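You operate a simulated robot arm through the tools that you are given. There is no shell and no other tool. Be economical: measure what you need, move in short steps, check, and stop when the job is done.

The job below is to be done with a simulated two-armed robot. You get a single attempt, and the scene is never put back.

## Task
Fetch the broken block from the second shelf from the bottom of the grey rack and set it on the second shelf from the bottom of the blue rack. Take the flux jar from the middle shelf of the grey rack and leave it on the white cup. Put one of the small grey spools from the middle shelf of the blue rack on the fourth shelf from the bottom of the grey rack. Press the eight key three times. Fetch the wiping pad and set it on the shelf of the grey table. Switch the brake lever off. Put the broken bobbin from the orange scrap tray on top of the green rack. Fetch the blue cloth and set it on the packing table top beside the blue press. Shut the middle bench drawer. Do these in any order. Set down upright: flux jar, small grey spool, wiping pad. The brake lever goes to its stop.

Only the result counts: the job must be done as asked and must still hold three seconds after the hand-in. Knocking over, shifting, dropping, spilling or breaking anything else fails it. Flat cloth is picked up by pressing the open fingertips on it (5 to 10 N) and closing them slowly along it; thin cloth reads only 2 to 8 mm in the jaws.

## Robot
Two 7-joint arms with two-finger parallel grippers on one trunk, on a base that drives. Base frame: it is fixed to the floor where the robot stands at the start and does not move with it; the origin is under the middle of the robot, x ahead of it, y to its left, z up. Readings come in mm, rad, newtons and seconds.
The left shoulder is at the start at [49, 158, 1133], the right one opposite. Places, roughly: blue cloth (7x9x3 cm) [200, 6300, 200]; brake lever [2200, 2000, 900]; broken block (4x3x2 cm) [700, 100, 500]; broken bobbin (4x4x3 cm) [2300, 2600, 800]; eight key [2300, 4500, 800]; flux jar [500, 0, 1000]; fourth shelf of the grey rack [900, 200, 1300]; green rack (13x19x12 cm) [0, 6200, 800]; middle bench drawer [-1500, 6000, 700]; packing table top beside the blue press (17x65 cm) [2420, 3040, 800]; second shelf of the blue rack [1800, 200, 500]; shelf of the grey table (36x25 cm) [2600, 5460, 220]; small grey spool [1500, 500, 1000]; white cup (6x6x4 cm) [500, 200, 900]; wiping pad (6x4x4 cm) [2500, 5300, 900]. Payload 3.91 kg a hand.
Tool frame (each hand has its own): the origin (TCP) lies between the finger pads and is the grasp point; the fingertips stand 30 mm ahead of it; z points along the fingers, y is the line along which they close. Largest opening 110 mm; finger width 20, thickness 10; the body of the gripper, 48 by 112 mm, starts 55 mm behind the TCP.
Orientation is that of the tool frame in the base frame, as [roll, pitch, yaw] about the fixed x, y, z axes, in that order (R = Rz(yaw) Ry(pitch) Rx(roll)). With the fingers straight down and closing along the base's y, the tool's x points along the base's -x, its y along +y and its z along -z.

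## Interface
- The arms move only by the tool drive_tool. It takes "left_plan", "right_plan" or both (then of equal length, played together; a hand with none holds still); each is a list of rows, each an object of numbers (a shift or turn left out is 0, a gripper value left out holds the last): "dx", "dy", "dz": the shift along the tool's x, y, z in units of 100 mm (1.0 is 100 mm); "rx", "ry", "rz": the turn, a rotation vector about the tool's x, y, z in units of 45 degrees (1.0 is 45 degrees); "grip": the gripper command, from -1 (shut) to 1 (fully open), values between in proportion. In form: [{"dx": .., "dy": .., "dz": .., "rx": .., "ry": .., "rz": .., "grip": ..}, ...]. A call has 1 to 12 rows; each row is the pose to reach, as a shift and turn from the pose commanded when the call began, along the tool's axes at that moment. A call with a number of a shift or a turn outside -1 to 1 is refused whole. A row lasts 0.2 s, in which the tool goes at most 50 mm and 0.15 rad; a call with a longer step from one row to the next is refused whole, and so is a gripper value outside its range. A pose out of reach is approached as far as the arm can. The call stops where the force on the tool passes 40 N (or 10 N more than at its start, if that is more) or the arm is blocked; 0.2 s more then pass. The fingers move at their own pace (about 153 mm/s each) and stop on an object; they squeeze with about 35 N. The grip force told is the motor's: it shows also when the fingers shut on nothing. Time passes only in rows, and 0.2 s behind the last, so rows that repeat a pose let the fingers close. It gives the time, the measured TCP pose, the force on the tool (base axes), the opening and the grip force at its end, in the units of the frame above (readings bear some noise), with the torque about the TCP (base axes, N m) and any sound that the robot's microphone picked up, and new pictures: "pictures" is both (left out), scene, wrist or none (wrist: the cameras of the hands that moved).
- Cameras (640 x 400 px; columns grow to the right, rows downward): "scene" is now at [110.4, 42.1, 1285.1]; the picture's right is [0.42, -0.91, 0.00], its down [-0.46, -0.22, -0.86] and it looks along [0.78, 0.36, -0.51] (base axes); focal length 219 px, centre (320, 200). "left" rides on the left gripper at [72, -17, -103] in its tool frame; the picture's right is [0.23, 0.97, 0.00], its down [-0.76, 0.18, -0.62] and it looks along [-0.61, 0.14, 0.78] (tool axes); focal length 222 px, centre (320, 200). "right" rides on the right gripper at [72, 17, -103] in its tool frame; the picture's right is [-0.23, 0.97, 0.00], its down [-0.76, -0.18, -0.62] and it looks along [-0.61, -0.14, 0.78] (tool axes); focal length 222 px, centre (320, 200). There is no depth. A picture from a camera that has moved, and an enlarged one, comes with that camera's place and axes in the base frame and with its lens. The place of the scene camera against the robot may be out by one fixed shift of up to 18 mm in any direction.
- raise_lower(by): slides the trunk up (or, below 0, down) by that many mm; the arms and the scene camera ride with it, the base frame stays. It gives what a move gives, with no picture.
- base_move(legs): drives the robot by 1 to 6 legs, each [ahead, turn to the left] in mm and rad, along the robot's own axes; the way and the turn of a leg run together, so that a leg with both is an arc; at most 1500 mm and 3.142 rad a leg. The arms and the cameras ride along, it lands a little off, and it stops where it bumps. It gives what a move gives, and a new picture of the scene camera.
- aim_head(pan, tilt): turns the head with the scene camera to pan (to the left, within 1.396 rad either way) and tilt (down, from -0.506 to 1.204), counted from straight ahead of the robot. It gives what a move gives, and a new picture of the scene camera.
- inspect(camera, box): a new picture of the part [left, top, right, bottom] of that camera's present view, enlarged. The clock stands still meanwhile.
- close_job(): hands the job in; it is judged then, once.

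Work in short steps. Places have to be worked out from the pictures, the camera data and where the tool is seen: move nearer, look again, correct. Check each grasp and each placing, and mend what went wrong. You have 217 turns and 260 pictures in all, those below and enlarged ones among them. Open the grippers and draw the arms clear of the work before you hand the job in, unless the task says otherwise; then end with one line.

The tools are called after ">>>" as a command line: name --argument value ..., lists and objects as JSON in quotes. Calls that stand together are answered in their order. drive_tool: Moves the arms, as the interface text tells. Its arguments: {"type":"object","properties":{"left_plan":{"type":"array"},"right_plan":{"type":"array"},"pictures":{"type":"string","enum":["both","scene","wrist","none"]}},"required":[]} The other tools are called the same way: raise_lower (by) slides the trunk up or down; base_move (legs) drives the base; aim_head (pan, tilt) turns the head that bears the scene camera; inspect (camera, box) takes an enlarged picture of a part of a camera's view; close_job () hands the job in.

At the start:

```text
time_s: 0.0
left_eef_pos: [294.2, 275.4, 1000.2]
left_tcp_rot: [-3.141, 0.001, 3.141]
left_force: [-0.1, -0.5, -0.9]
left_moment: [-0.04, -0.04, 0.01]
left_gripper_width: 110.2
left_gripper_force: 0.1
right_eef_pos: [276.0, -29.3, 999.7]
right_tcp_rot: [3.141, 0.001, -3.141]
right_force: [0.2, 0.4, -0.1]
right_moment: [-0.02, 0.01, 0.01]
right_gripper_width: 109.9
right_gripper_force: 0.0
trunk travel left (down, up): [-375.0, 107.0]
robot x, y, heading: [-0.6, 0.8, 0.001]
head pan, tilt: [0.438, 0.538]
```

scene: 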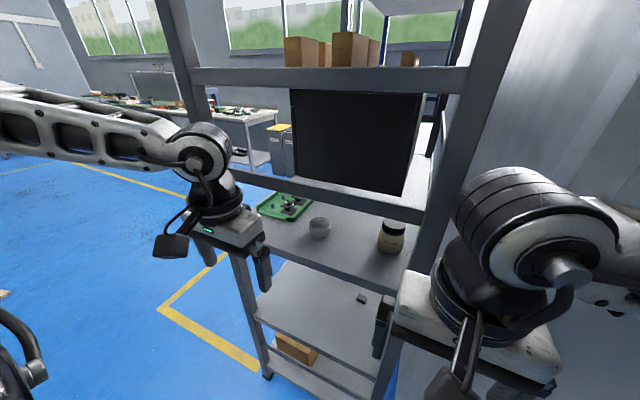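
right: 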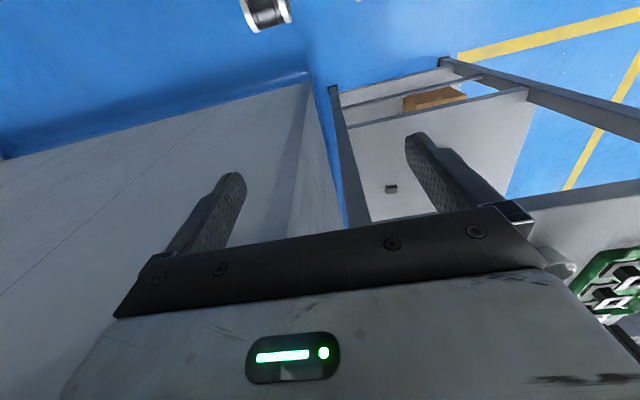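
left: 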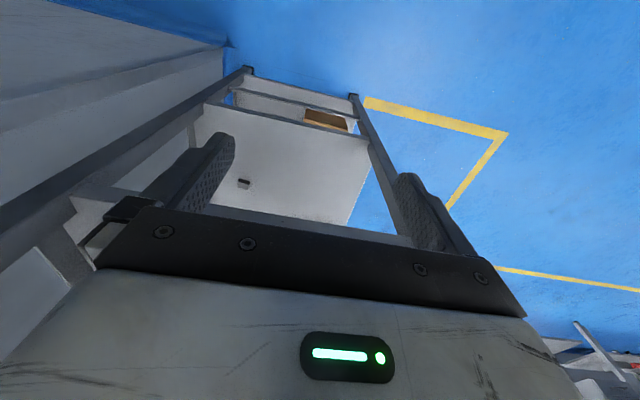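

The rack stands just ahead with the jar and the cup on the middle shelf and the block on the shelf below. I look straight ahead to learn the rack's geometry.

>>> aim_head --pan 0.1 --tilt 0.5

>>> inspect --camera "scene" --box '[220, 100, 480, 400]'

```text
time_s: 0.8
left_eef_pos: [294.3, 275.0, 1001.2]
left_tcp_rot: [-3.14, 0.001, -3.141]
left_force: [0.3, 0.0, 0.9]
left_moment: [-0.01, -0.02, 0.01]
left_gripper_width: 110.0
left_gripper_force: 0.1
right_eef_pos: [277.0, -28.6, 1000.2]
right_tcp_rot: [3.137, 0.002, 3.141]
right_force: [-0.1, 0.1, 0.0]
right_moment: [-0.02, -0.01, 0.02]
right_gripper_width: 110.0
right_gripper_force: 0.0
trunk travel left (down, up): [-375.0, 107.0]
robot x, y, heading: [-1.6, 1.2, 0.003]
head pan, tilt: [0.099, 0.499]
camera scene: at [119.3, 13.2, 1288.6], right [0.1, -0.99, 0.0], down [-0.48, -0.05, -0.88], along [0.87, 0.09, -0.48], focal length 219 px, centre (320, 200)
```

scene: 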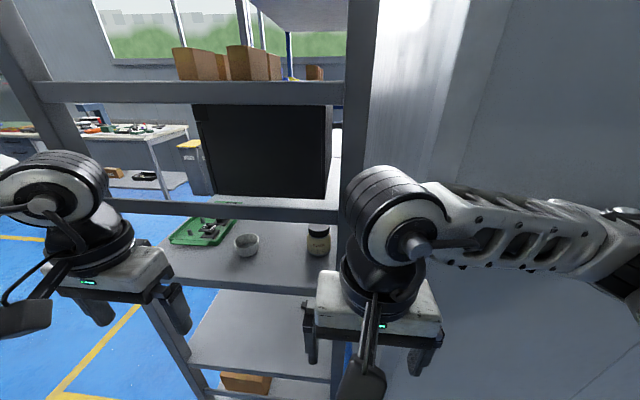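

```text
1.33 times, centred on (350, 250) of scene
camera zoom: at [119.3, 13.2, 1288.6], right [0.1, -0.99, 0.0], down [-0.48, -0.05, -0.88], along [0.87, 0.09, -0.48], focal length 292 px, centre (280, 133)
```

zoom: 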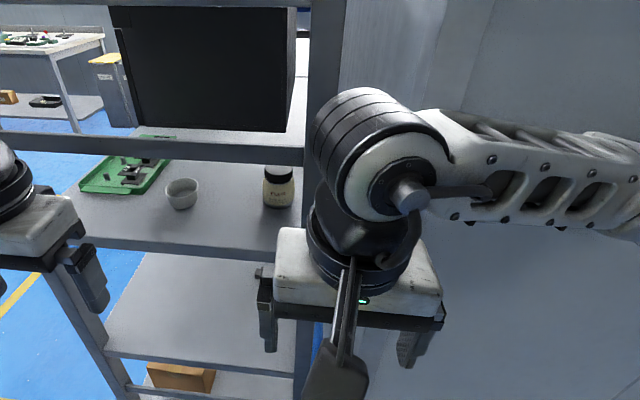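

The middle shelf lies at about z 904, with its front edge near x 466. I judge the jar to be at about (563, 58) and the cup at about (530, 245), so I first tilt the left tool forward.

>>> drive_tool --left_plan '[{"ry": -0.19}, {"ry": -0.38}, {"ry": -0.57}, {"ry": -0.76}, {"ry": -0.95}]' --pictures "none"

>>> drive_tool --left_plan '[{"ry": -0.19}, {"ry": -0.38, "rx": -0.1}, {"ry": -0.38, "rx": -0.28}]' --pictures "both"

```text
time_s: 2.0
left_eef_pos: [375.6, 317.3, 1006.4]
left_tcp_rot: [3.138, 0.747, 3.141]
left_force: [-0.6, 0.2, -0.1]
left_moment: [-0.03, 0.04, 0.02]
left_gripper_width: 110.1
left_gripper_force: 0.0
left hand out of reach, approached as far as the arm can: row 2, 3, 4, 5
right_eef_pos: [276.3, -29.8, 1000.6]
right_tcp_rot: [3.14, 0.001, -3.14]
right_force: [0.3, -0.4, 0.6]
right_moment: [-0.01, 0.01, 0.0]
right_gripper_width: 109.8
right_gripper_force: 0.1
trunk travel left (down, up): [-375.0, 107.0]
robot x, y, heading: [-3.7, -0.3, 0.002]
head pan, tilt: [0.099, 0.499]
```

```text
refused: row 2 steps farther than a row can; nothing moved
```

The arm cannot fold that near to the body, so I carry on the tilt while moving out ahead.

>>> drive_tool --left_plan '[{"ry": -0.18, "dx": -0.22, "dz": 0.2}, {"ry": -0.36, "dx": -0.44, "dz": 0.41}, {"ry": -0.36, "dx": -0.44, "dz": 0.41}]' --pictures "both"

```text
time_s: 2.8
left_eef_pos: [435.7, 316.8, 1008.9]
left_tcp_rot: [3.141, 1.032, -3.141]
left_force: [-0.5, 0.2, 0.2]
left_moment: [-0.02, -0.01, 0.0]
left_gripper_width: 110.1
left_gripper_force: 0.0
right_eef_pos: [276.4, -29.1, 1001.6]
right_tcp_rot: [3.141, 0.002, -3.141]
right_force: [-0.8, -0.3, -0.2]
right_moment: [-0.03, 0.0, -0.01]
right_gripper_width: 109.9
right_gripper_force: 0.0
trunk travel left (down, up): [-375.0, 107.0]
robot x, y, heading: [-1.7, -2.3, -0.004]
head pan, tilt: [0.099, 0.499]
camera scene: at [119.3, 13.2, 1288.6], right [0.1, -1.0, 0.0], down [-0.48, -0.05, -0.88], along [0.87, 0.09, -0.48], focal length 219 px, centre (320, 200)
camera left: at [308.6, 299.6, 1000.3], right [-0.12, 0.97, -0.2], down [-0.14, 0.18, 0.97], along [0.98, 0.14, 0.12], focal length 222 px, centre (320, 200)
```

scene: 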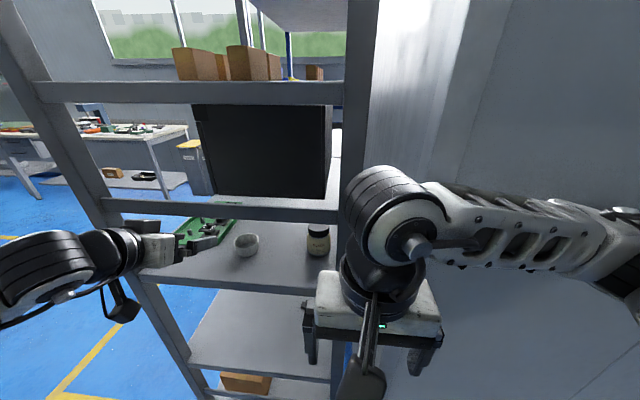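
left: 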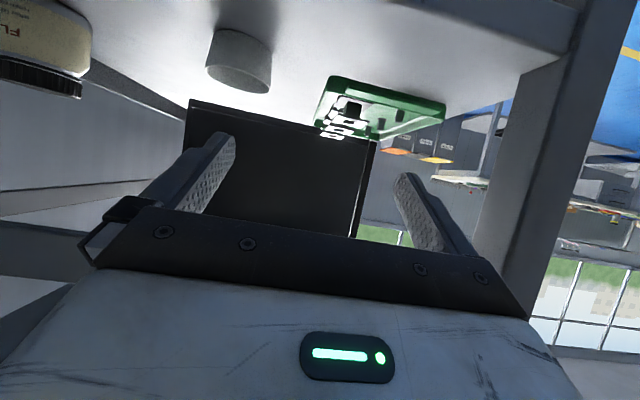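

The upright cup and jar show clearly, with the cup at about (525, 238) and the jar at about (560, 62). I swing the tool toward the jar with a 25° yaw.

>>> drive_tool --left_plan '[{"rx": 0.119, "rz": 0.0715, "dy": -0.25, "dx": -0.02, "dz": 0.05, "grip": 0.55}, {"rx": 0.238, "rz": 0.143, "dy": -0.5, "dx": -0.03, "dz": 0.1}, {"rx": 0.357, "rz": 0.2145, "dy": -0.75, "dx": -0.04, "dz": 0.14}, {"rx": 0.476, "rz": 0.286, "dy": -1.0, "dx": -0.05, "dz": 0.18}]' --pictures "none"

```text
time_s: 3.8
left_eef_pos: [452.1, 215.4, 1005.4]
left_tcp_rot: [3.139, 1.03, 2.701]
left_force: [-0.7, -0.5, 1.0]
left_moment: [-0.02, 0.02, 0.01]
left_gripper_width: 85.7
left_gripper_force: 0.1
right_eef_pos: [276.2, -29.1, 1001.2]
right_tcp_rot: [3.14, 0.002, 3.14]
right_force: [-0.7, -0.3, 0.1]
right_moment: [0.02, 0.01, 0.01]
right_gripper_width: 109.7
right_gripper_force: 0.1
trunk travel left (down, up): [-375.0, 107.0]
robot x, y, heading: [-3.5, -0.8, 0.001]
head pan, tilt: [0.099, 0.499]
```

The yaw is right at 25°. I move on to the pre-grasp point before the jar and look.

>>> drive_tool --left_plan '[{"dx": -0.1, "dy": -0.3, "dz": 0.2}, {"dx": -0.2, "dy": -0.6, "dz": 0.4}, {"dx": -0.3, "dy": -0.92, "dz": 0.62}, {"dx": -0.3, "dy": -0.92, "dz": 0.62}]' --pictures "both"

```text
time_s: 4.8
left_eef_pos: [476.9, 102.8, 998.2]
left_tcp_rot: [3.14, 1.029, 2.707]
left_force: [0.2, -0.3, 0.3]
left_moment: [0.01, 0.03, 0.04]
left_gripper_width: 85.2
left_gripper_force: 0.1
right_eef_pos: [276.9, -28.6, 1001.8]
right_tcp_rot: [3.14, 0.003, -3.14]
right_force: [0.0, 0.7, -0.5]
right_moment: [0.03, -0.03, 0.0]
right_gripper_width: 109.9
right_gripper_force: 0.0
trunk travel left (down, up): [-375.0, 107.0]
robot x, y, heading: [-1.4, -1.9, -0.001]
head pan, tilt: [0.099, 0.499]
camera scene: at [119.3, 13.4, 1288.7], right [0.1, -1.0, 0.0], down [-0.48, -0.05, -0.88], along [0.87, 0.09, -0.48], focal length 219 px, centre (320, 200)
camera left: at [354.7, 140.5, 990.1], right [0.31, 0.93, -0.19], down [-0.05, 0.22, 0.97], along [0.95, -0.29, 0.12], focal length 222 px, centre (320, 200)
```

scene: 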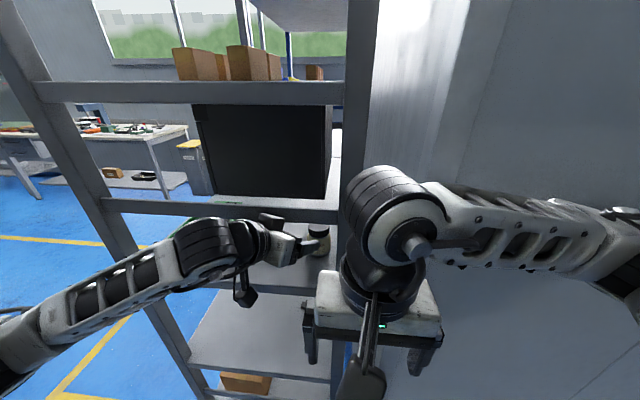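
left: 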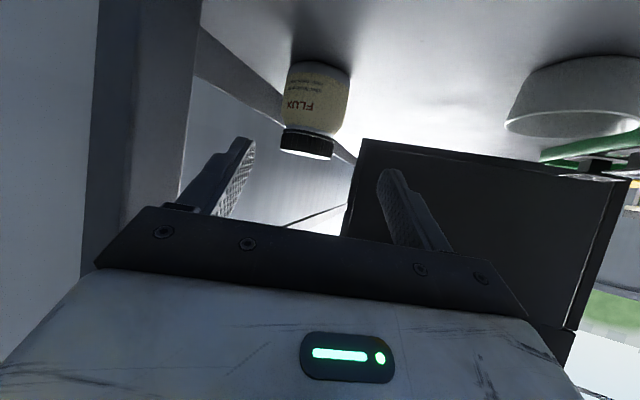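

The jar lies almost on the tool axis, at about (558, 56). I go forward 105 mm with a small side correction, then close.

>>> drive_tool --left_plan '[{"dy": -0.08, "dz": 0.3}, {"dy": -0.08, "dz": 0.6}, {"dy": -0.08, "dz": 0.85}, {"dy": -0.08, "dz": 1.0}, {"dy": -0.08, "dz": 1.0}]' --pictures "wrist"

```text
time_s: 6.0
left_eef_pos: [551.4, 59.6, 948.5]
left_tcp_rot: [3.141, 1.028, 2.705]
left_force: [0.6, -0.8, 0.4]
left_moment: [0.01, -0.05, -0.04]
left_gripper_width: 85.2
left_gripper_force: 0.0
right_eef_pos: [276.1, -28.9, 1000.6]
right_tcp_rot: [3.14, 0.003, 3.141]
right_force: [0.0, 0.3, -0.4]
right_moment: [0.04, 0.01, 0.01]
right_gripper_width: 109.8
right_gripper_force: 0.0
trunk travel left (down, up): [-375.0, 107.0]
robot x, y, heading: [-0.9, 2.3, -0.003]
head pan, tilt: [0.099, 0.499]
camera left: at [429.4, 97.6, 938.6], right [0.31, 0.93, -0.19], down [-0.05, 0.22, 0.97], along [0.95, -0.29, 0.12], focal length 222 px, centre (320, 200)
```

left: 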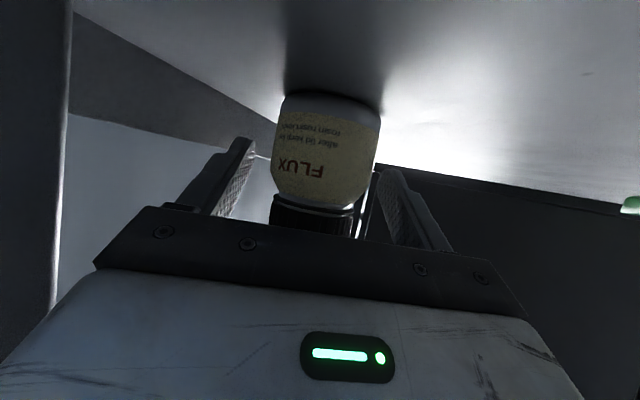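

The jar is centred at the TCP depth, so I close the gripper on it.

>>> drive_tool --left_plan '[{"dy": 0.02, "dz": 0.0, "grip": 0.1}, {"dy": 0.02, "grip": -0.3}, {"dy": 0.02, "grip": -0.5}]' --pictures "none"

```text
time_s: 6.8
left_eef_pos: [551.6, 61.8, 946.7]
left_tcp_rot: [-3.14, 1.028, 2.706]
left_force: [-0.8, -0.9, -0.4]
left_moment: [-0.05, 0.04, 0.01]
left_gripper_width: 58.7
left_gripper_force: 34.9
right_eef_pos: [275.7, -29.1, 1000.0]
right_tcp_rot: [3.141, 0.0, -3.141]
right_force: [-0.3, -0.3, 0.5]
right_moment: [0.0, 0.04, 0.03]
right_gripper_width: 110.3
right_gripper_force: 0.0
trunk travel left (down, up): [-375.0, 107.0]
robot x, y, heading: [-1.3, 0.2, 0.0]
head pan, tilt: [0.099, 0.499]
```

The jar is held, 58.7 mm wide. Lifting it at this tilt would bring the gripper close to the front brace, so I release it, flatten the tilt by about 16° around the TCP, and grip again.

>>> drive_tool --left_plan '[{"grip": 0.5}, {"grip": 0.5}, {"ry": -0.18, "dx": -0.04, "dz": -0.02}, {"ry": -0.36, "dx": -0.08, "dz": -0.04}, {"ry": -0.36, "dx": -0.08, "dz": -0.04}]' --pictures "both"

```text
time_s: 8.0
left_eef_pos: [547.5, 66.5, 944.1]
left_tcp_rot: [-3.116, 1.265, 2.695]
left_force: [-3.5, -1.7, 0.2]
left_moment: [-0.12, 0.2, 0.43]
left_gripper_width: 82.5
left_gripper_force: 0.1
left hand out of reach, approached as far as the arm can: row 3, 4, 5
right_eef_pos: [276.4, -28.3, 1000.6]
right_tcp_rot: [3.14, 0.001, 3.141]
right_force: [-0.9, -0.3, 0.6]
right_moment: [0.0, 0.0, -0.01]
right_gripper_width: 109.8
right_gripper_force: 0.1
trunk travel left (down, up): [-375.0, 107.0]
robot x, y, heading: [-0.6, -3.0, -0.0]
head pan, tilt: [0.099, 0.499]
camera scene: at [119.2, 13.4, 1288.6], right [0.1, -1.0, 0.0], down [-0.48, -0.05, -0.88], along [0.87, 0.09, -0.48], focal length 219 px, centre (320, 200)
camera left: at [432.9, 106.7, 906.9], right [0.38, 0.9, -0.22], down [-0.24, 0.33, 0.91], along [0.89, -0.29, 0.34], focal length 222 px, centre (320, 200)
```

scene: 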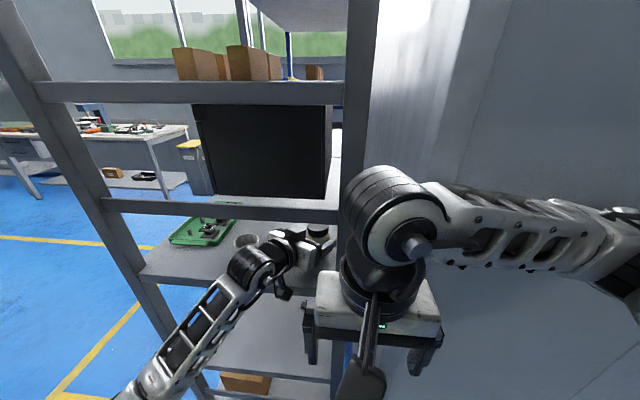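
left: 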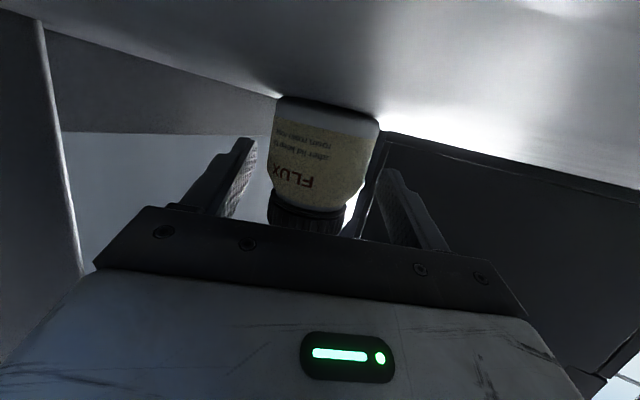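

At 17.5° tilt the arm is at its limit and a finger touches lightly. I come back a few degrees, go slightly lower, and close again.

>>> drive_tool --left_plan '[{"ry": 0.08, "dx": 0.05}, {"ry": 0.08, "dx": 0.05}, {"ry": 0.08, "dx": 0.05, "grip": 0.1}, {"ry": 0.08, "dx": 0.05, "grip": -0.4}, {"ry": 0.08, "dx": 0.05, "grip": -0.5}]' --pictures "wrist"

```text
time_s: 9.2
left_eef_pos: [547.9, 68.8, 939.3]
left_tcp_rot: [-3.124, 1.201, 2.683]
left_force: [-1.0, -0.7, -0.3]
left_moment: [0.07, 0.02, -0.01]
left_gripper_width: 58.8
left_gripper_force: 34.9
right_eef_pos: [276.9, -27.9, 1001.1]
right_tcp_rot: [3.141, 0.002, 3.141]
right_force: [0.4, 0.3, 0.5]
right_moment: [0.01, -0.03, 0.01]
right_gripper_width: 110.0
right_gripper_force: 0.0
trunk travel left (down, up): [-375.0, 107.0]
robot x, y, heading: [1.9, -0.4, 0.002]
head pan, tilt: [0.099, 0.499]
camera left: at [430.2, 108.5, 909.4], right [0.37, 0.9, -0.22], down [-0.19, 0.3, 0.93], along [0.91, -0.3, 0.28], focal length 222 px, centre (320, 200)
```

left: 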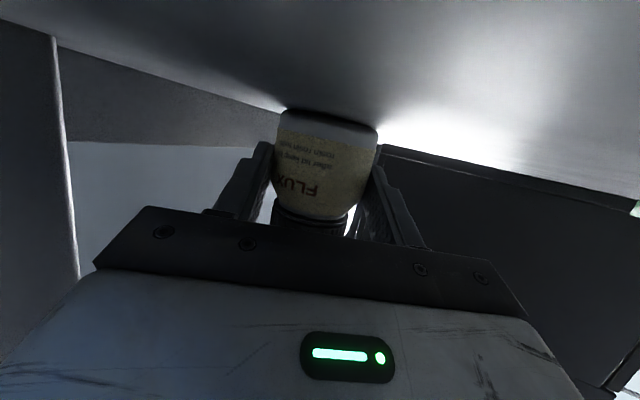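

The jar is gripped at a 21° tilt. I lift it 48 mm while drawing it slightly out, then check.

>>> drive_tool --left_plan '[{"dx": -0.19, "dy": -0.05, "dz": -0.18}, {"dx": -0.376, "dy": -0.097, "dz": -0.358}, {"dx": -0.376, "dy": -0.097, "dz": -0.358}]' --pictures "both"

```text
time_s: 10.0
left_eef_pos: [525.0, 70.3, 987.3]
left_tcp_rot: [-3.125, 1.199, 2.687]
left_force: [-0.4, -0.4, -2.7]
left_moment: [0.04, 0.03, -0.01]
left_gripper_width: 58.9
left_gripper_force: 35.4
right_eef_pos: [275.7, -29.3, 1000.5]
right_tcp_rot: [3.14, 0.002, 3.14]
right_force: [-0.2, -0.9, 0.0]
right_moment: [0.01, 0.01, -0.04]
right_gripper_width: 110.1
right_gripper_force: 0.0
trunk travel left (down, up): [-375.0, 107.0]
robot x, y, heading: [-4.3, 1.8, -0.002]
head pan, tilt: [0.099, 0.499]
camera scene: at [119.3, 13.6, 1288.6], right [0.1, -1.0, 0.0], down [-0.48, -0.05, -0.88], along [0.87, 0.09, -0.48], focal length 219 px, centre (320, 200)
camera left: at [407.6, 109.7, 958.1], right [0.37, 0.9, -0.22], down [-0.19, 0.3, 0.93], along [0.91, -0.3, 0.28], focal length 222 px, centre (320, 200)
```

scene: 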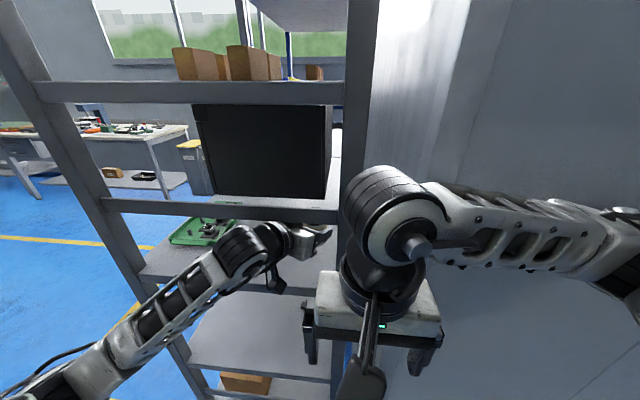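
left: 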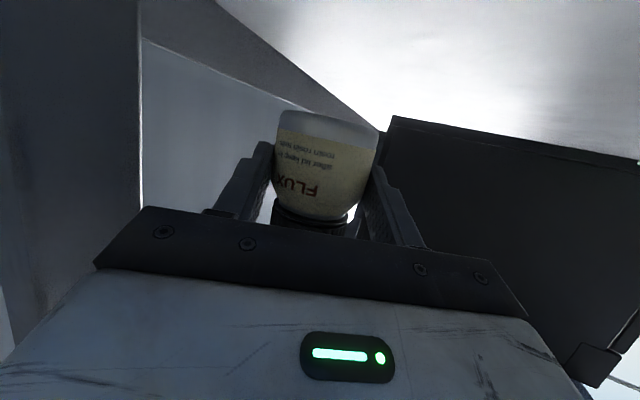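

The jar is up with its base at about z 957, and the cup should be near (523, 239). I move toward it while turning the heading straight, to bring the cup into view.

>>> drive_tool --left_plan '[{"rx": -0.136, "rz": -0.053, "dx": 0.025, "dy": 0.18, "dz": -0.085}, {"rx": -0.272, "rz": -0.106, "dx": 0.05, "dy": 0.36, "dz": -0.17}, {"rx": -0.409, "rz": -0.159, "dx": 0.075, "dy": 0.54, "dz": -0.255}, {"rx": -0.545, "rz": -0.212, "dx": 0.1, "dy": 0.717, "dz": -0.34}, {"rx": -0.545, "rz": -0.212, "dx": 0.1, "dy": 0.717, "dz": -0.34}]' --pictures "both"

```text
time_s: 11.2
left_eef_pos: [509.6, 204.7, 1021.5]
left_tcp_rot: [-3.139, 1.194, 3.035]
left_force: [0.0, -0.3, -1.7]
left_moment: [0.0, 0.02, 0.0]
left_gripper_width: 58.5
left_gripper_force: 34.9
left hand out of reach, approached as far as the arm can: row 1, 2, 3, 4, 5
right_eef_pos: [277.3, -29.2, 1000.8]
right_tcp_rot: [3.14, 0.003, 3.141]
right_force: [0.3, 0.0, 0.5]
right_moment: [-0.01, -0.07, -0.01]
right_gripper_width: 110.0
right_gripper_force: 0.1
trunk travel left (down, up): [-375.0, 107.0]
robot x, y, heading: [-3.4, -0.2, -0.003]
head pan, tilt: [0.099, 0.499]
camera scene: at [119.4, 13.0, 1288.6], right [0.1, -1.0, 0.0], down [-0.48, -0.05, -0.88], along [0.87, 0.09, -0.48], focal length 219 px, centre (320, 200)
camera left: at [385.3, 201.0, 992.3], right [0.02, 0.98, -0.21], down [-0.28, 0.21, 0.94], along [0.96, 0.04, 0.28], focal length 222 px, centre (320, 200)
```

scene: 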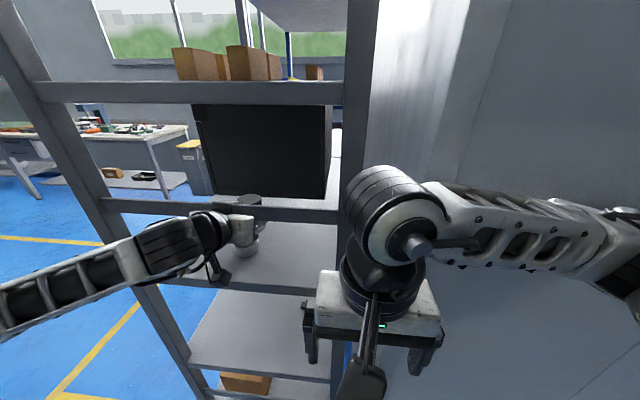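
left: 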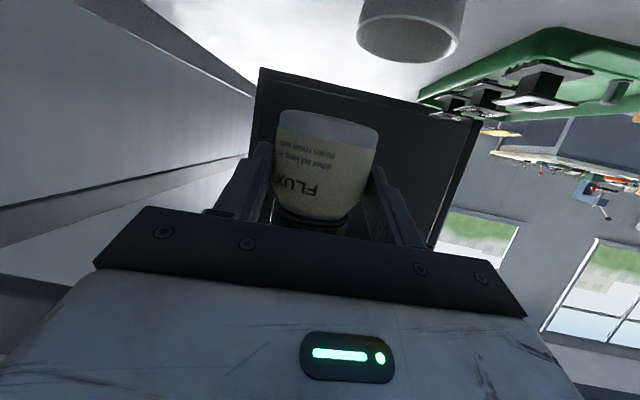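

The arm is too folded here and drifted up, so I back the base 100 mm to give it room. The jar leaves straight through the opening.

>>> base_move --legs '[[-100, 0]]'

```text
time_s: 12.4
left_eef_pos: [410.4, 204.0, 1022.1]
left_tcp_rot: [-3.138, 1.194, 3.034]
left_force: [0.2, -0.4, -2.2]
left_moment: [0.01, 0.06, -0.01]
left_gripper_width: 58.7
left_gripper_force: 35.5
right_eef_pos: [177.0, -29.8, 1000.7]
right_tcp_rot: [3.14, 0.001, -3.141]
right_force: [-0.3, -0.3, 0.7]
right_moment: [0.0, -0.04, 0.04]
right_gripper_width: 109.9
right_gripper_force: 0.0
trunk travel left (down, up): [-375.0, 107.0]
robot x, y, heading: [-101.7, -0.8, -0.002]
head pan, tilt: [0.099, 0.499]
camera scene: at [19.4, 13.3, 1288.6], right [0.1, -1.0, 0.0], down [-0.48, -0.05, -0.88], along [0.87, 0.09, -0.48], focal length 219 px, centre (320, 200)
```

scene: 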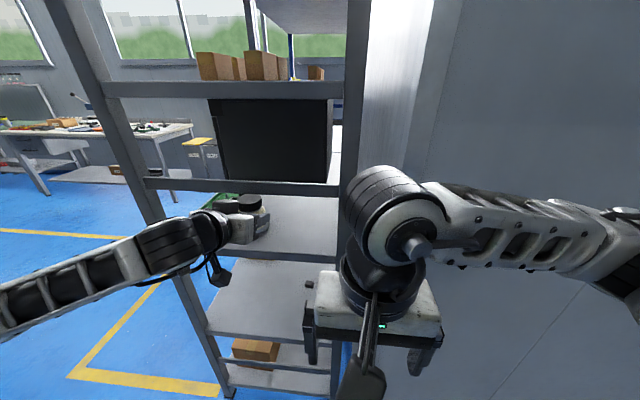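

I need a better fix on the cup, so I take a look through the left wrist camera from here.

>>> inspect --camera "left" --box '[240, 0, 560, 200]'

```text
2.00 times, centred on (400, 100) of left
camera zoom: at [285.8, 200.7, 992.5], right [0.03, 0.98, -0.21], down [-0.28, 0.21, 0.94], along [0.96, 0.04, 0.28], focal length 444 px, centre (160, 400)
```

zoom: 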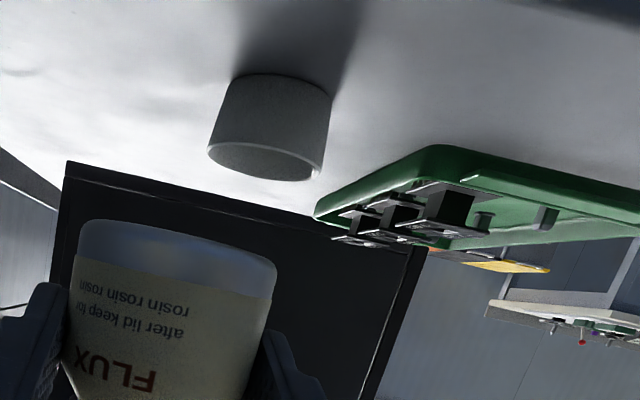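

Triangulation puts the cup centre at about (528, 235) with the rim near z 935–941. I line up in front of it at z 992.

>>> drive_tool --left_plan '[{"dx": 0.1, "dy": 0.17, "dz": 0.18}, {"dx": 0.2, "dy": 0.335, "dz": 0.365}, {"dx": 0.2, "dy": 0.335, "dz": 0.365}]' --pictures "none"

```text
time_s: 13.2
left_eef_pos: [441.6, 235.3, 988.0]
left_tcp_rot: [-3.139, 1.194, 3.032]
left_force: [-0.1, -0.5, -1.9]
left_moment: [0.0, 0.07, 0.01]
left_gripper_width: 58.8
left_gripper_force: 34.8
right_eef_pos: [176.3, -29.6, 999.6]
right_tcp_rot: [3.14, 0.001, 3.139]
right_force: [0.0, 0.6, -0.1]
right_moment: [0.0, 0.0, -0.01]
right_gripper_width: 110.0
right_gripper_force: 0.1
trunk travel left (down, up): [-375.0, 107.0]
robot x, y, heading: [-100.1, 3.3, -0.003]
head pan, tilt: [0.099, 0.499]
```

It's lined up within reach. I move in above the cup.

>>> drive_tool --left_plan '[{"dx": -0.15, "dy": 0.03, "dz": 0.25}, {"dx": -0.27, "dy": 0.06, "dz": 0.52}, {"dx": -0.36, "dy": 0.083, "dz": 0.78}, {"dx": -0.36, "dy": 0.083, "dz": 0.78}]' --pictures "both"

```text
time_s: 14.2
left_eef_pos: [527.8, 233.9, 993.1]
left_tcp_rot: [-3.138, 1.194, 3.034]
left_force: [-0.5, 0.0, -2.5]
left_moment: [0.01, 0.01, -0.01]
left_gripper_width: 58.7
left_gripper_force: 34.9
right_eef_pos: [178.2, -29.3, 999.1]
right_tcp_rot: [3.139, 0.0, 3.139]
right_force: [-1.0, -0.2, 0.7]
right_moment: [-0.05, 0.01, 0.0]
right_gripper_width: 110.0
right_gripper_force: 0.0
trunk travel left (down, up): [-375.0, 107.0]
robot x, y, heading: [-101.6, -0.2, 0.002]
head pan, tilt: [0.099, 0.499]
camera scene: at [20.1, 13.4, 1288.4], right [0.1, -1.0, 0.0], down [-0.48, -0.05, -0.88], along [0.87, 0.09, -0.48], focal length 219 px, centre (320, 200)
camera left: at [403.5, 230.9, 964.5], right [0.02, 0.98, -0.21], down [-0.28, 0.21, 0.94], along [0.96, 0.04, 0.28], focal length 222 px, centre (320, 200)
```

scene: 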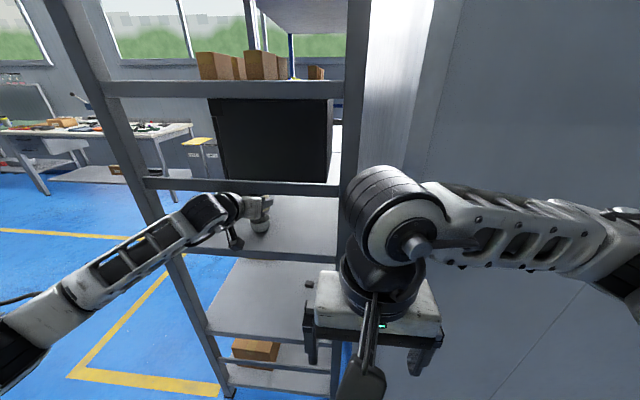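
left: 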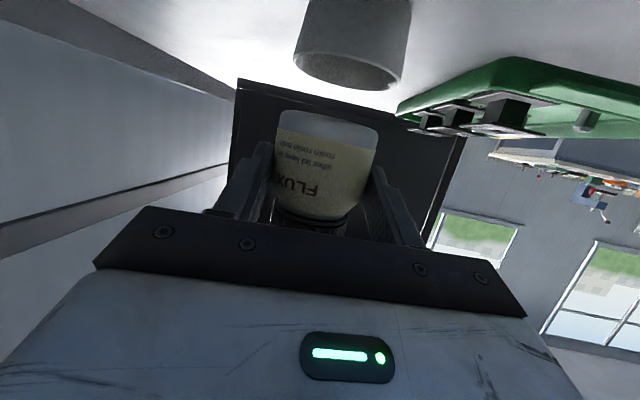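

The jar sits nearly over the rim, which I judge to be at z 930–937. I lower in small steps and watch the force.

>>> drive_tool --left_plan '[{"dx": 0.1, "dz": 0.04, "dy": 0.01}, {"dx": 0.167, "dz": 0.066, "dy": 0.015}, {"dx": 0.167, "dz": 0.066, "dy": 0.015}]' --pictures "wrist"

```text
time_s: 15.0
left_eef_pos: [526.6, 236.0, 975.3]
left_tcp_rot: [-3.138, 1.192, 3.033]
left_force: [-0.5, 0.2, -1.6]
left_moment: [-0.03, 0.05, -0.05]
left_gripper_width: 58.6
left_gripper_force: 34.7
right_eef_pos: [175.7, -27.9, 1000.4]
right_tcp_rot: [3.139, 0.001, 3.141]
right_force: [0.3, -0.5, 0.6]
right_moment: [0.01, 0.01, 0.02]
right_gripper_width: 109.9
right_gripper_force: 0.1
trunk travel left (down, up): [-375.0, 107.0]
robot x, y, heading: [-100.0, -0.5, -0.002]
head pan, tilt: [0.099, 0.499]
camera left: at [402.7, 232.1, 946.4], right [0.02, 0.98, -0.21], down [-0.28, 0.21, 0.94], along [0.96, 0.04, 0.28], focal length 222 px, centre (320, 200)
```

left: 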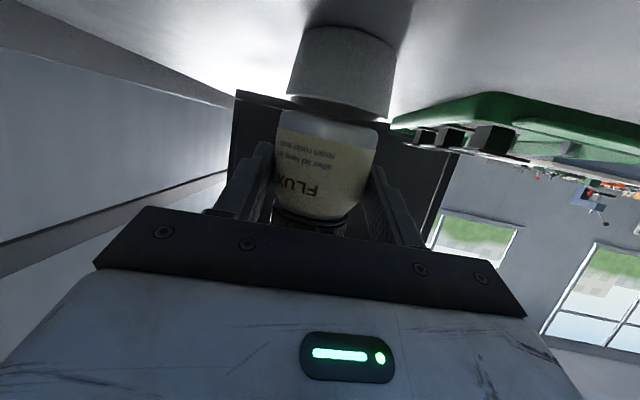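

The rim seems level with the jar's base, so I enlarge that area to check the fore-aft alignment.

>>> inspect --camera "left" --box '[240, 10, 440, 235]'

```text
1.78 times, centred on (340, 122) of left
camera zoom: at [402.7, 232.1, 946.4], right [0.02, 0.98, -0.21], down [-0.28, 0.21, 0.94], along [0.96, 0.04, 0.28], focal length 395 px, centre (284, 338)
```

zoom: 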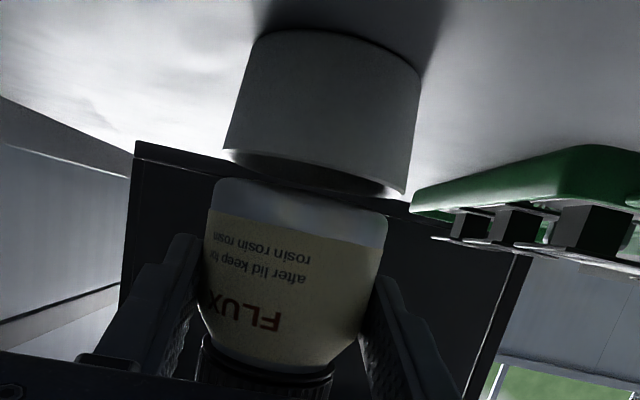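

The jar's base is still a few mm above the rim and about 3 mm short in x and y. I correct that and lower further.

>>> drive_tool --left_plan '[{"dx": 0.046, "dy": 0.033, "dz": 0.047}, {"dx": 0.074, "dy": 0.033, "dz": 0.058}, {"dx": 0.074, "dy": 0.033, "dz": 0.058}]' --pictures "none"

>>> inspect --camera "left" --box '[240, 10, 440, 235]'

```text
time_s: 15.8
left_eef_pos: [529.9, 239.0, 969.4]
left_tcp_rot: [-3.139, 1.199, 3.03]
left_force: [1.8, 1.0, 6.7]
left_moment: [-0.02, -0.21, 0.01]
left_gripper_width: 58.6
left_gripper_force: 35.6
right_eef_pos: [175.9, -29.0, 1000.4]
right_tcp_rot: [3.141, 0.0, 3.139]
right_force: [-0.8, -0.5, 0.7]
right_moment: [0.0, 0.0, -0.05]
right_gripper_width: 109.9
right_gripper_force: 0.1
trunk travel left (down, up): [-375.0, 107.0]
robot x, y, heading: [-101.2, -3.6, 0.001]
head pan, tilt: [0.099, 0.499]
```

```text
1.78 times, centred on (340, 122) of left
camera zoom: at [406.1, 235.0, 939.5], right [0.03, 0.98, -0.21], down [-0.28, 0.21, 0.94], along [0.96, 0.04, 0.28], focal length 395 px, centre (284, 338)
```

zoom: 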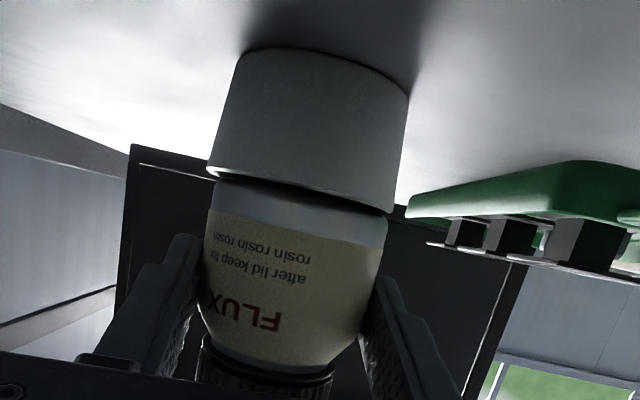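

The jar touches the rim at +7 N and is well centred. I release by opening slowly.

>>> drive_tool --left_plan '[{"grip": 0.15}, {"grip": 0.3}, {"grip": 0.45}, {"grip": 0.6}]' --pictures "wrist"

```text
time_s: 16.8
left_eef_pos: [530.3, 238.3, 967.5]
left_tcp_rot: [-3.138, 1.194, 3.034]
left_force: [0.2, 0.0, -0.8]
left_moment: [-0.04, 0.0, 0.02]
left_gripper_width: 88.2
left_gripper_force: 0.1
right_eef_pos: [176.8, -29.0, 999.5]
right_tcp_rot: [3.141, 0.0, 3.139]
right_force: [-0.7, 0.4, -0.2]
right_moment: [-0.01, 0.04, -0.01]
right_gripper_width: 109.8
right_gripper_force: 0.0
trunk travel left (down, up): [-375.0, 107.0]
robot x, y, heading: [-99.9, 0.9, -0.005]
head pan, tilt: [0.099, 0.499]
camera left: at [405.9, 234.8, 937.5], right [0.03, 0.98, -0.21], down [-0.28, 0.21, 0.94], along [0.96, 0.04, 0.28], focal length 222 px, centre (320, 200)
```

left: 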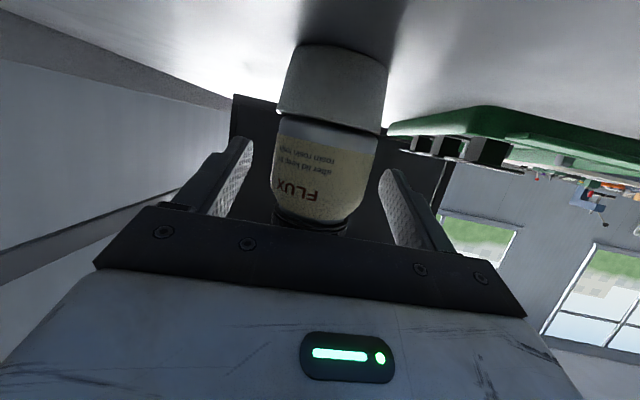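

The jar stands on the cup. I retreat straight back along the tool axis.

>>> drive_tool --left_plan '[{"dz": -0.3}, {"dz": -0.6}, {"dz": -0.95}]' --pictures "wrist"

```text
time_s: 17.6
left_eef_pos: [442.0, 248.5, 1002.3]
left_tcp_rot: [-3.136, 1.193, 3.032]
left_force: [0.1, -0.9, 0.2]
left_moment: [-0.02, -0.02, -0.02]
left_gripper_width: 88.0
left_gripper_force: 0.0
right_eef_pos: [176.0, -28.9, 1000.2]
right_tcp_rot: [3.14, -0.001, 3.139]
right_force: [-0.4, 0.2, 0.1]
right_moment: [-0.03, -0.01, 0.0]
right_gripper_width: 110.0
right_gripper_force: 0.1
trunk travel left (down, up): [-375.0, 107.0]
robot x, y, heading: [-102.3, -4.0, 0.0]
head pan, tilt: [0.099, 0.499]
camera left: at [317.8, 245.0, 973.4], right [0.03, 0.98, -0.21], down [-0.28, 0.21, 0.94], along [0.96, 0.04, 0.28], focal length 222 px, centre (320, 200)
```

left: 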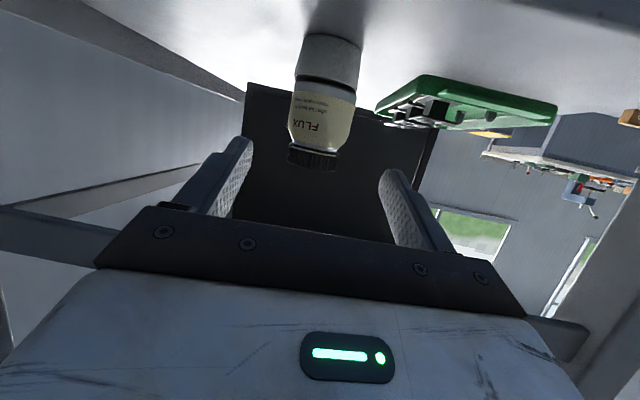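

The jar is standing on the cup. Next is the block on shelf 2, so I back off, lower the trunk, and look.

>>> base_move --legs '[[-150, 0]]'

>>> raise_lower --by -370

>>> aim_head --pan 0.2 --tilt 0.4

```text
time_s: 18.9
left_eef_pos: [293.5, 248.8, 1003.1]
left_tcp_rot: [-3.137, 1.194, 3.034]
left_force: [0.3, 0.4, -0.1]
left_moment: [0.02, 0.0, 0.02]
left_gripper_width: 87.8
left_gripper_force: 0.0
right_eef_pos: [28.5, -27.8, 998.8]
right_tcp_rot: [3.139, 0.001, 3.139]
right_force: [0.1, 0.1, 0.1]
right_moment: [0.01, -0.01, 0.01]
right_gripper_width: 109.9
right_gripper_force: 0.0
trunk travel left (down, up): [-375.0, 107.0]
robot x, y, heading: [-250.7, 2.0, 0.0]
head pan, tilt: [0.099, 0.499]
camera scene: at [-129.3, 13.4, 1288.6], right [0.1, -1.0, 0.0], down [-0.48, -0.05, -0.88], along [0.87, 0.09, -0.48], focal length 219 px, centre (320, 200)
```

scene: 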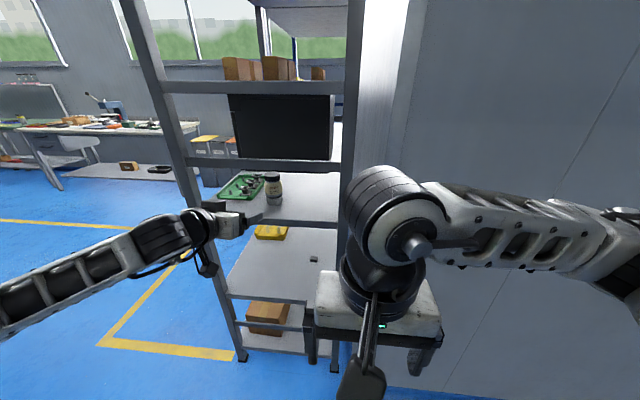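

```text
time_s: 22.5
left_eef_pos: [293.6, 248.9, 631.3]
left_tcp_rot: [-3.139, 1.195, 3.033]
left_force: [-0.2, -0.6, 0.5]
left_moment: [-0.01, 0.01, -0.03]
left_gripper_width: 87.9
left_gripper_force: 0.1
right_eef_pos: [27.3, -28.8, 630.4]
right_tcp_rot: [3.141, 0.0, 3.14]
right_force: [-0.4, -0.2, 0.3]
right_moment: [-0.01, -0.04, 0.0]
right_gripper_width: 110.2
right_gripper_force: 0.1
trunk travel left (down, up): [-5.0, 477.0]
robot x, y, heading: [-251.3, 0.2, 0.002]
head pan, tilt: [0.099, 0.499]
```

```text
time_s: 23.2
left_eef_pos: [293.0, 248.4, 630.8]
left_tcp_rot: [-3.141, 1.194, 3.034]
left_force: [-0.9, 0.3, -0.3]
left_moment: [0.02, -0.01, -0.04]
left_gripper_width: 88.0
left_gripper_force: 0.0
right_eef_pos: [27.5, -29.4, 630.2]
right_tcp_rot: [3.14, 0.001, 3.14]
right_force: [0.1, 0.2, -0.6]
right_moment: [-0.01, 0.0, -0.01]
right_gripper_width: 109.9
right_gripper_force: 0.1
trunk travel left (down, up): [-5.0, 477.0]
robot x, y, heading: [-249.6, 0.3, -0.003]
head pan, tilt: [0.201, 0.4]
camera scene: at [-128.5, 22.8, 927.6], right [0.2, -0.98, 0.0], down [-0.38, -0.08, -0.92], along [0.9, 0.18, -0.39], focal length 219 px, centre (320, 200)
```

scene: 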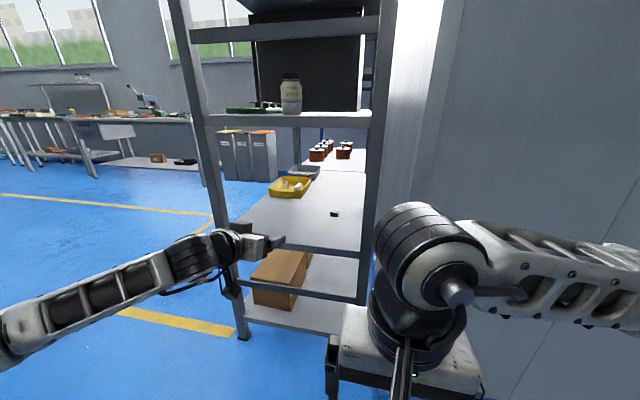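

The block is near (663, 117) on shelf 2, and the way in from the front is free. I tilt the left tool to about 45° down and centre it on the block's y before driving in.

>>> drive_tool --left_plan '[{"rx": -0.043, "ry": 0.177, "rz": -0.017, "dx": -0.08, "dy": -0.3, "dz": 0.2}, {"rx": -0.086, "ry": 0.353, "rz": -0.034, "dx": -0.16, "dy": -0.6, "dz": 0.4}, {"rx": -0.128, "ry": 0.53, "rz": -0.051, "dx": -0.26, "dy": -1.0, "dz": 0.66}, {"rx": -0.128, "ry": 0.53, "rz": -0.051, "dx": -0.26, "dy": -1.0, "dz": 0.66}]' --pictures "none"

>>> base_move --legs '[[150, 0]]'

>>> inspect --camera "left" --box '[0, 0, 640, 400]'

```text
time_s: 24.2
left_eef_pos: [354.4, 141.4, 632.0]
left_tcp_rot: [3.11, 0.778, 3.115]
left_force: [0.0, 0.2, -0.3]
left_moment: [0.01, -0.02, 0.0]
left_gripper_width: 87.9
left_gripper_force: 0.1
right_eef_pos: [28.5, -30.3, 630.9]
right_tcp_rot: [3.14, 0.0, 3.14]
right_force: [-0.6, 0.4, 0.1]
right_moment: [0.01, -0.02, -0.02]
right_gripper_width: 110.2
right_gripper_force: 0.0
trunk travel left (down, up): [-5.0, 477.0]
robot x, y, heading: [-250.4, -0.3, -0.002]
head pan, tilt: [0.201, 0.4]
```

```text
time_s: 25.6
left_eef_pos: [505.0, 139.8, 630.9]
left_tcp_rot: [3.114, 0.779, 3.116]
left_force: [0.0, -0.1, -0.2]
left_moment: [0.04, 0.0, 0.0]
left_gripper_width: 87.7
left_gripper_force: 0.1
right_eef_pos: [176.2, -28.4, 631.1]
right_tcp_rot: [3.138, 0.0, 3.14]
right_force: [0.0, 0.3, -0.4]
right_moment: [0.04, 0.04, 0.01]
right_gripper_width: 109.9
right_gripper_force: 0.0
trunk travel left (down, up): [-5.0, 477.0]
robot x, y, heading: [-99.7, 2.8, -0.004]
head pan, tilt: [0.201, 0.4]
camera scene: at [20.6, 22.6, 927.6], right [0.2, -0.98, 0.0], down [-0.38, -0.08, -0.92], along [0.9, 0.18, -0.39], focal length 219 px, centre (320, 200)
```

scene: 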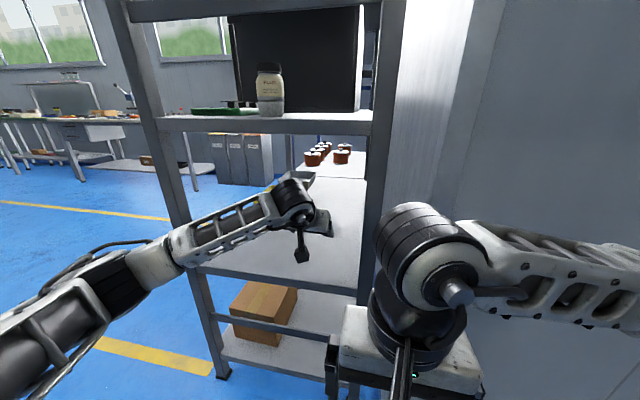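

```text
1.00 times, centred on (320, 200) of left (not enlarged: the box is as wide or as high as the picture)
camera zoom: at [380.3, 123.6, 655.1], right [-0.16, 0.98, -0.14], down [0.11, 0.16, 0.98], along [0.98, 0.14, -0.13], focal length 222 px, centre (320, 200)
```

zoom: 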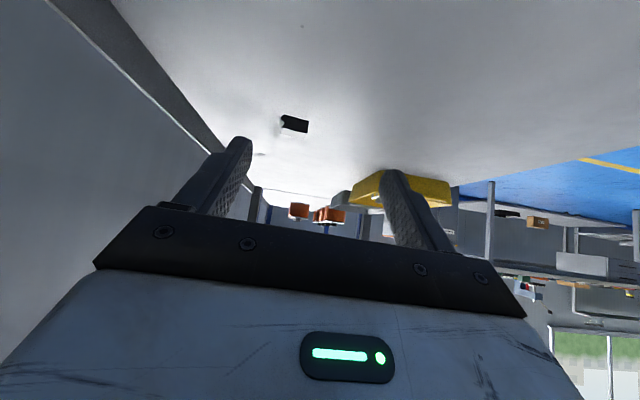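

The block is confirmed near (659, 115). I drive 70 mm closer and then line up along the tool axis.

>>> base_move --legs '[[70, 0]]'

>>> drive_tool --left_plan '[{"dy": -0.12, "dx": 0.05, "dz": 0.1}, {"dy": -0.25, "dx": 0.1, "dz": 0.3}, {"dy": -0.25, "dx": 0.1, "dz": 0.3}]' --pictures "wrist"

```text
time_s: 26.6
left_eef_pos: [574.9, 141.6, 632.4]
left_tcp_rot: [3.113, 0.778, 3.114]
left_force: [0.3, 0.0, -1.1]
left_moment: [0.01, -0.03, -0.02]
left_gripper_width: 87.8
left_gripper_force: 0.1
right_eef_pos: [247.5, -29.4, 630.9]
right_tcp_rot: [3.139, 0.0, -3.141]
right_force: [-0.4, 0.5, -0.9]
right_moment: [-0.01, -0.02, -0.02]
right_gripper_width: 110.0
right_gripper_force: 0.0
trunk travel left (down, up): [-5.0, 477.0]
robot x, y, heading: [-33.5, -2.6, -0.0]
head pan, tilt: [0.201, 0.4]
camera scene: at [90.0, 22.6, 927.6], right [0.2, -0.98, 0.0], down [-0.38, -0.08, -0.92], along [0.9, 0.18, -0.39], focal length 219 px, centre (320, 200)
```

scene: 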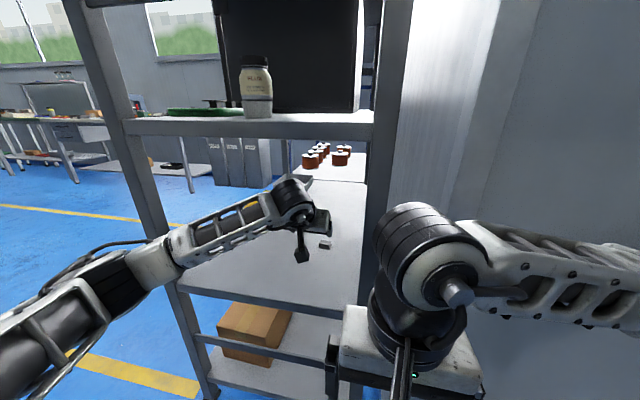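

```text
time_s: 27.4
left_eef_pos: [590.3, 116.8, 602.7]
left_tcp_rot: [3.111, 0.779, 3.117]
left_force: [-0.6, -0.3, 0.0]
left_moment: [0.01, 0.02, -0.01]
left_gripper_width: 88.0
left_gripper_force: 0.0
right_eef_pos: [246.2, -30.0, 630.4]
right_tcp_rot: [3.139, 0.001, 3.142]
right_force: [0.1, 0.4, -0.2]
right_moment: [0.01, 0.0, 0.05]
right_gripper_width: 109.8
right_gripper_force: 0.0
trunk travel left (down, up): [-5.0, 477.0]
robot x, y, heading: [-34.3, 2.5, -0.005]
head pan, tilt: [0.201, 0.4]
camera left: at [464.6, 99.9, 627.0], right [-0.16, 0.98, -0.14], down [0.11, 0.16, 0.98], along [0.98, 0.14, -0.13], focal length 222 px, centre (320, 200)
```

left: 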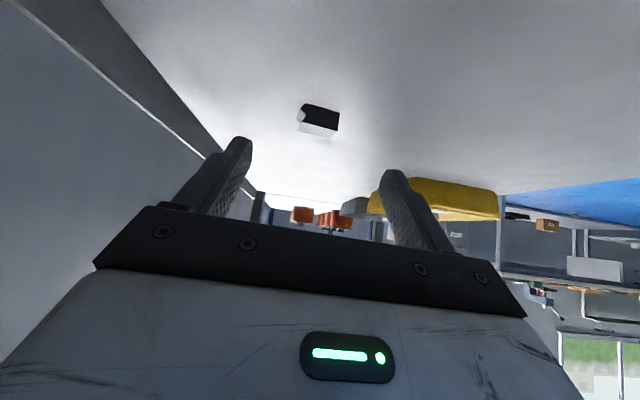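

The block's centre is at about (657, 115, 529). I advance along the axis so that the fingertips straddle it.

>>> drive_tool --left_plan '[{"dz": 0.3, "dx": 0.01, "dy": -0.01}, {"dz": 0.5, "dx": 0.02, "dy": -0.01}, {"dz": 0.66, "dx": 0.02, "dy": -0.01}, {"dz": 0.66, "dx": 0.02, "dy": -0.01}]' --pictures "wrist"

```text
time_s: 28.4
left_eef_pos: [633.5, 116.8, 553.9]
left_tcp_rot: [3.114, 0.779, 3.115]
left_force: [-0.1, 0.3, -0.8]
left_moment: [-0.01, -0.01, -0.02]
left_gripper_width: 87.9
left_gripper_force: 0.0
right_eef_pos: [247.5, -28.0, 629.5]
right_tcp_rot: [3.139, -0.002, 3.14]
right_force: [-0.5, -0.1, 0.0]
right_moment: [0.01, -0.02, -0.01]
right_gripper_width: 110.1
right_gripper_force: 0.1
trunk travel left (down, up): [-5.0, 477.0]
robot x, y, heading: [-32.3, -4.1, 0.003]
head pan, tilt: [0.201, 0.4]
camera left: at [508.7, 99.4, 578.2], right [-0.16, 0.98, -0.14], down [0.11, 0.16, 0.98], along [0.98, 0.14, -0.13], focal length 222 px, centre (320, 200)
```

left: 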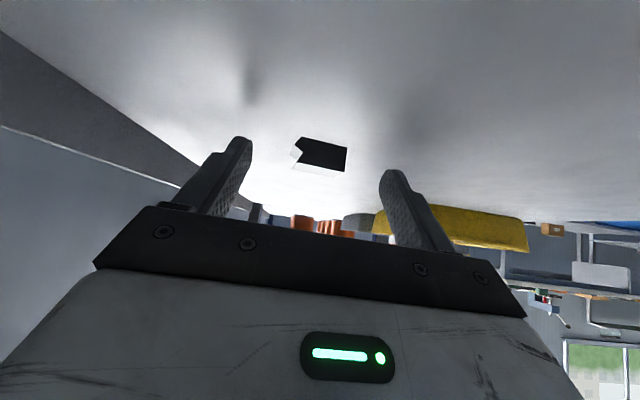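

The tips are beside the block, but the depth is uncertain. I take an enlarged look.

>>> inspect --camera "left" --box '[230, 90, 410, 215]'

```text
3.20 times, centred on (320, 152) of left
camera zoom: at [508.7, 99.4, 578.2], right [-0.16, 0.98, -0.14], down [0.11, 0.16, 0.98], along [0.98, 0.14, -0.13], focal length 711 px, centre (320, 352)
```

zoom: 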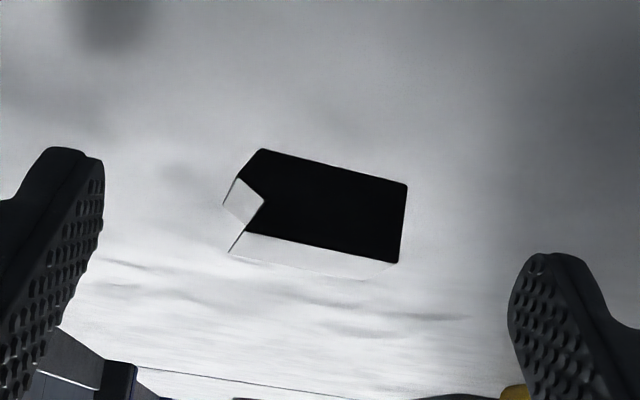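

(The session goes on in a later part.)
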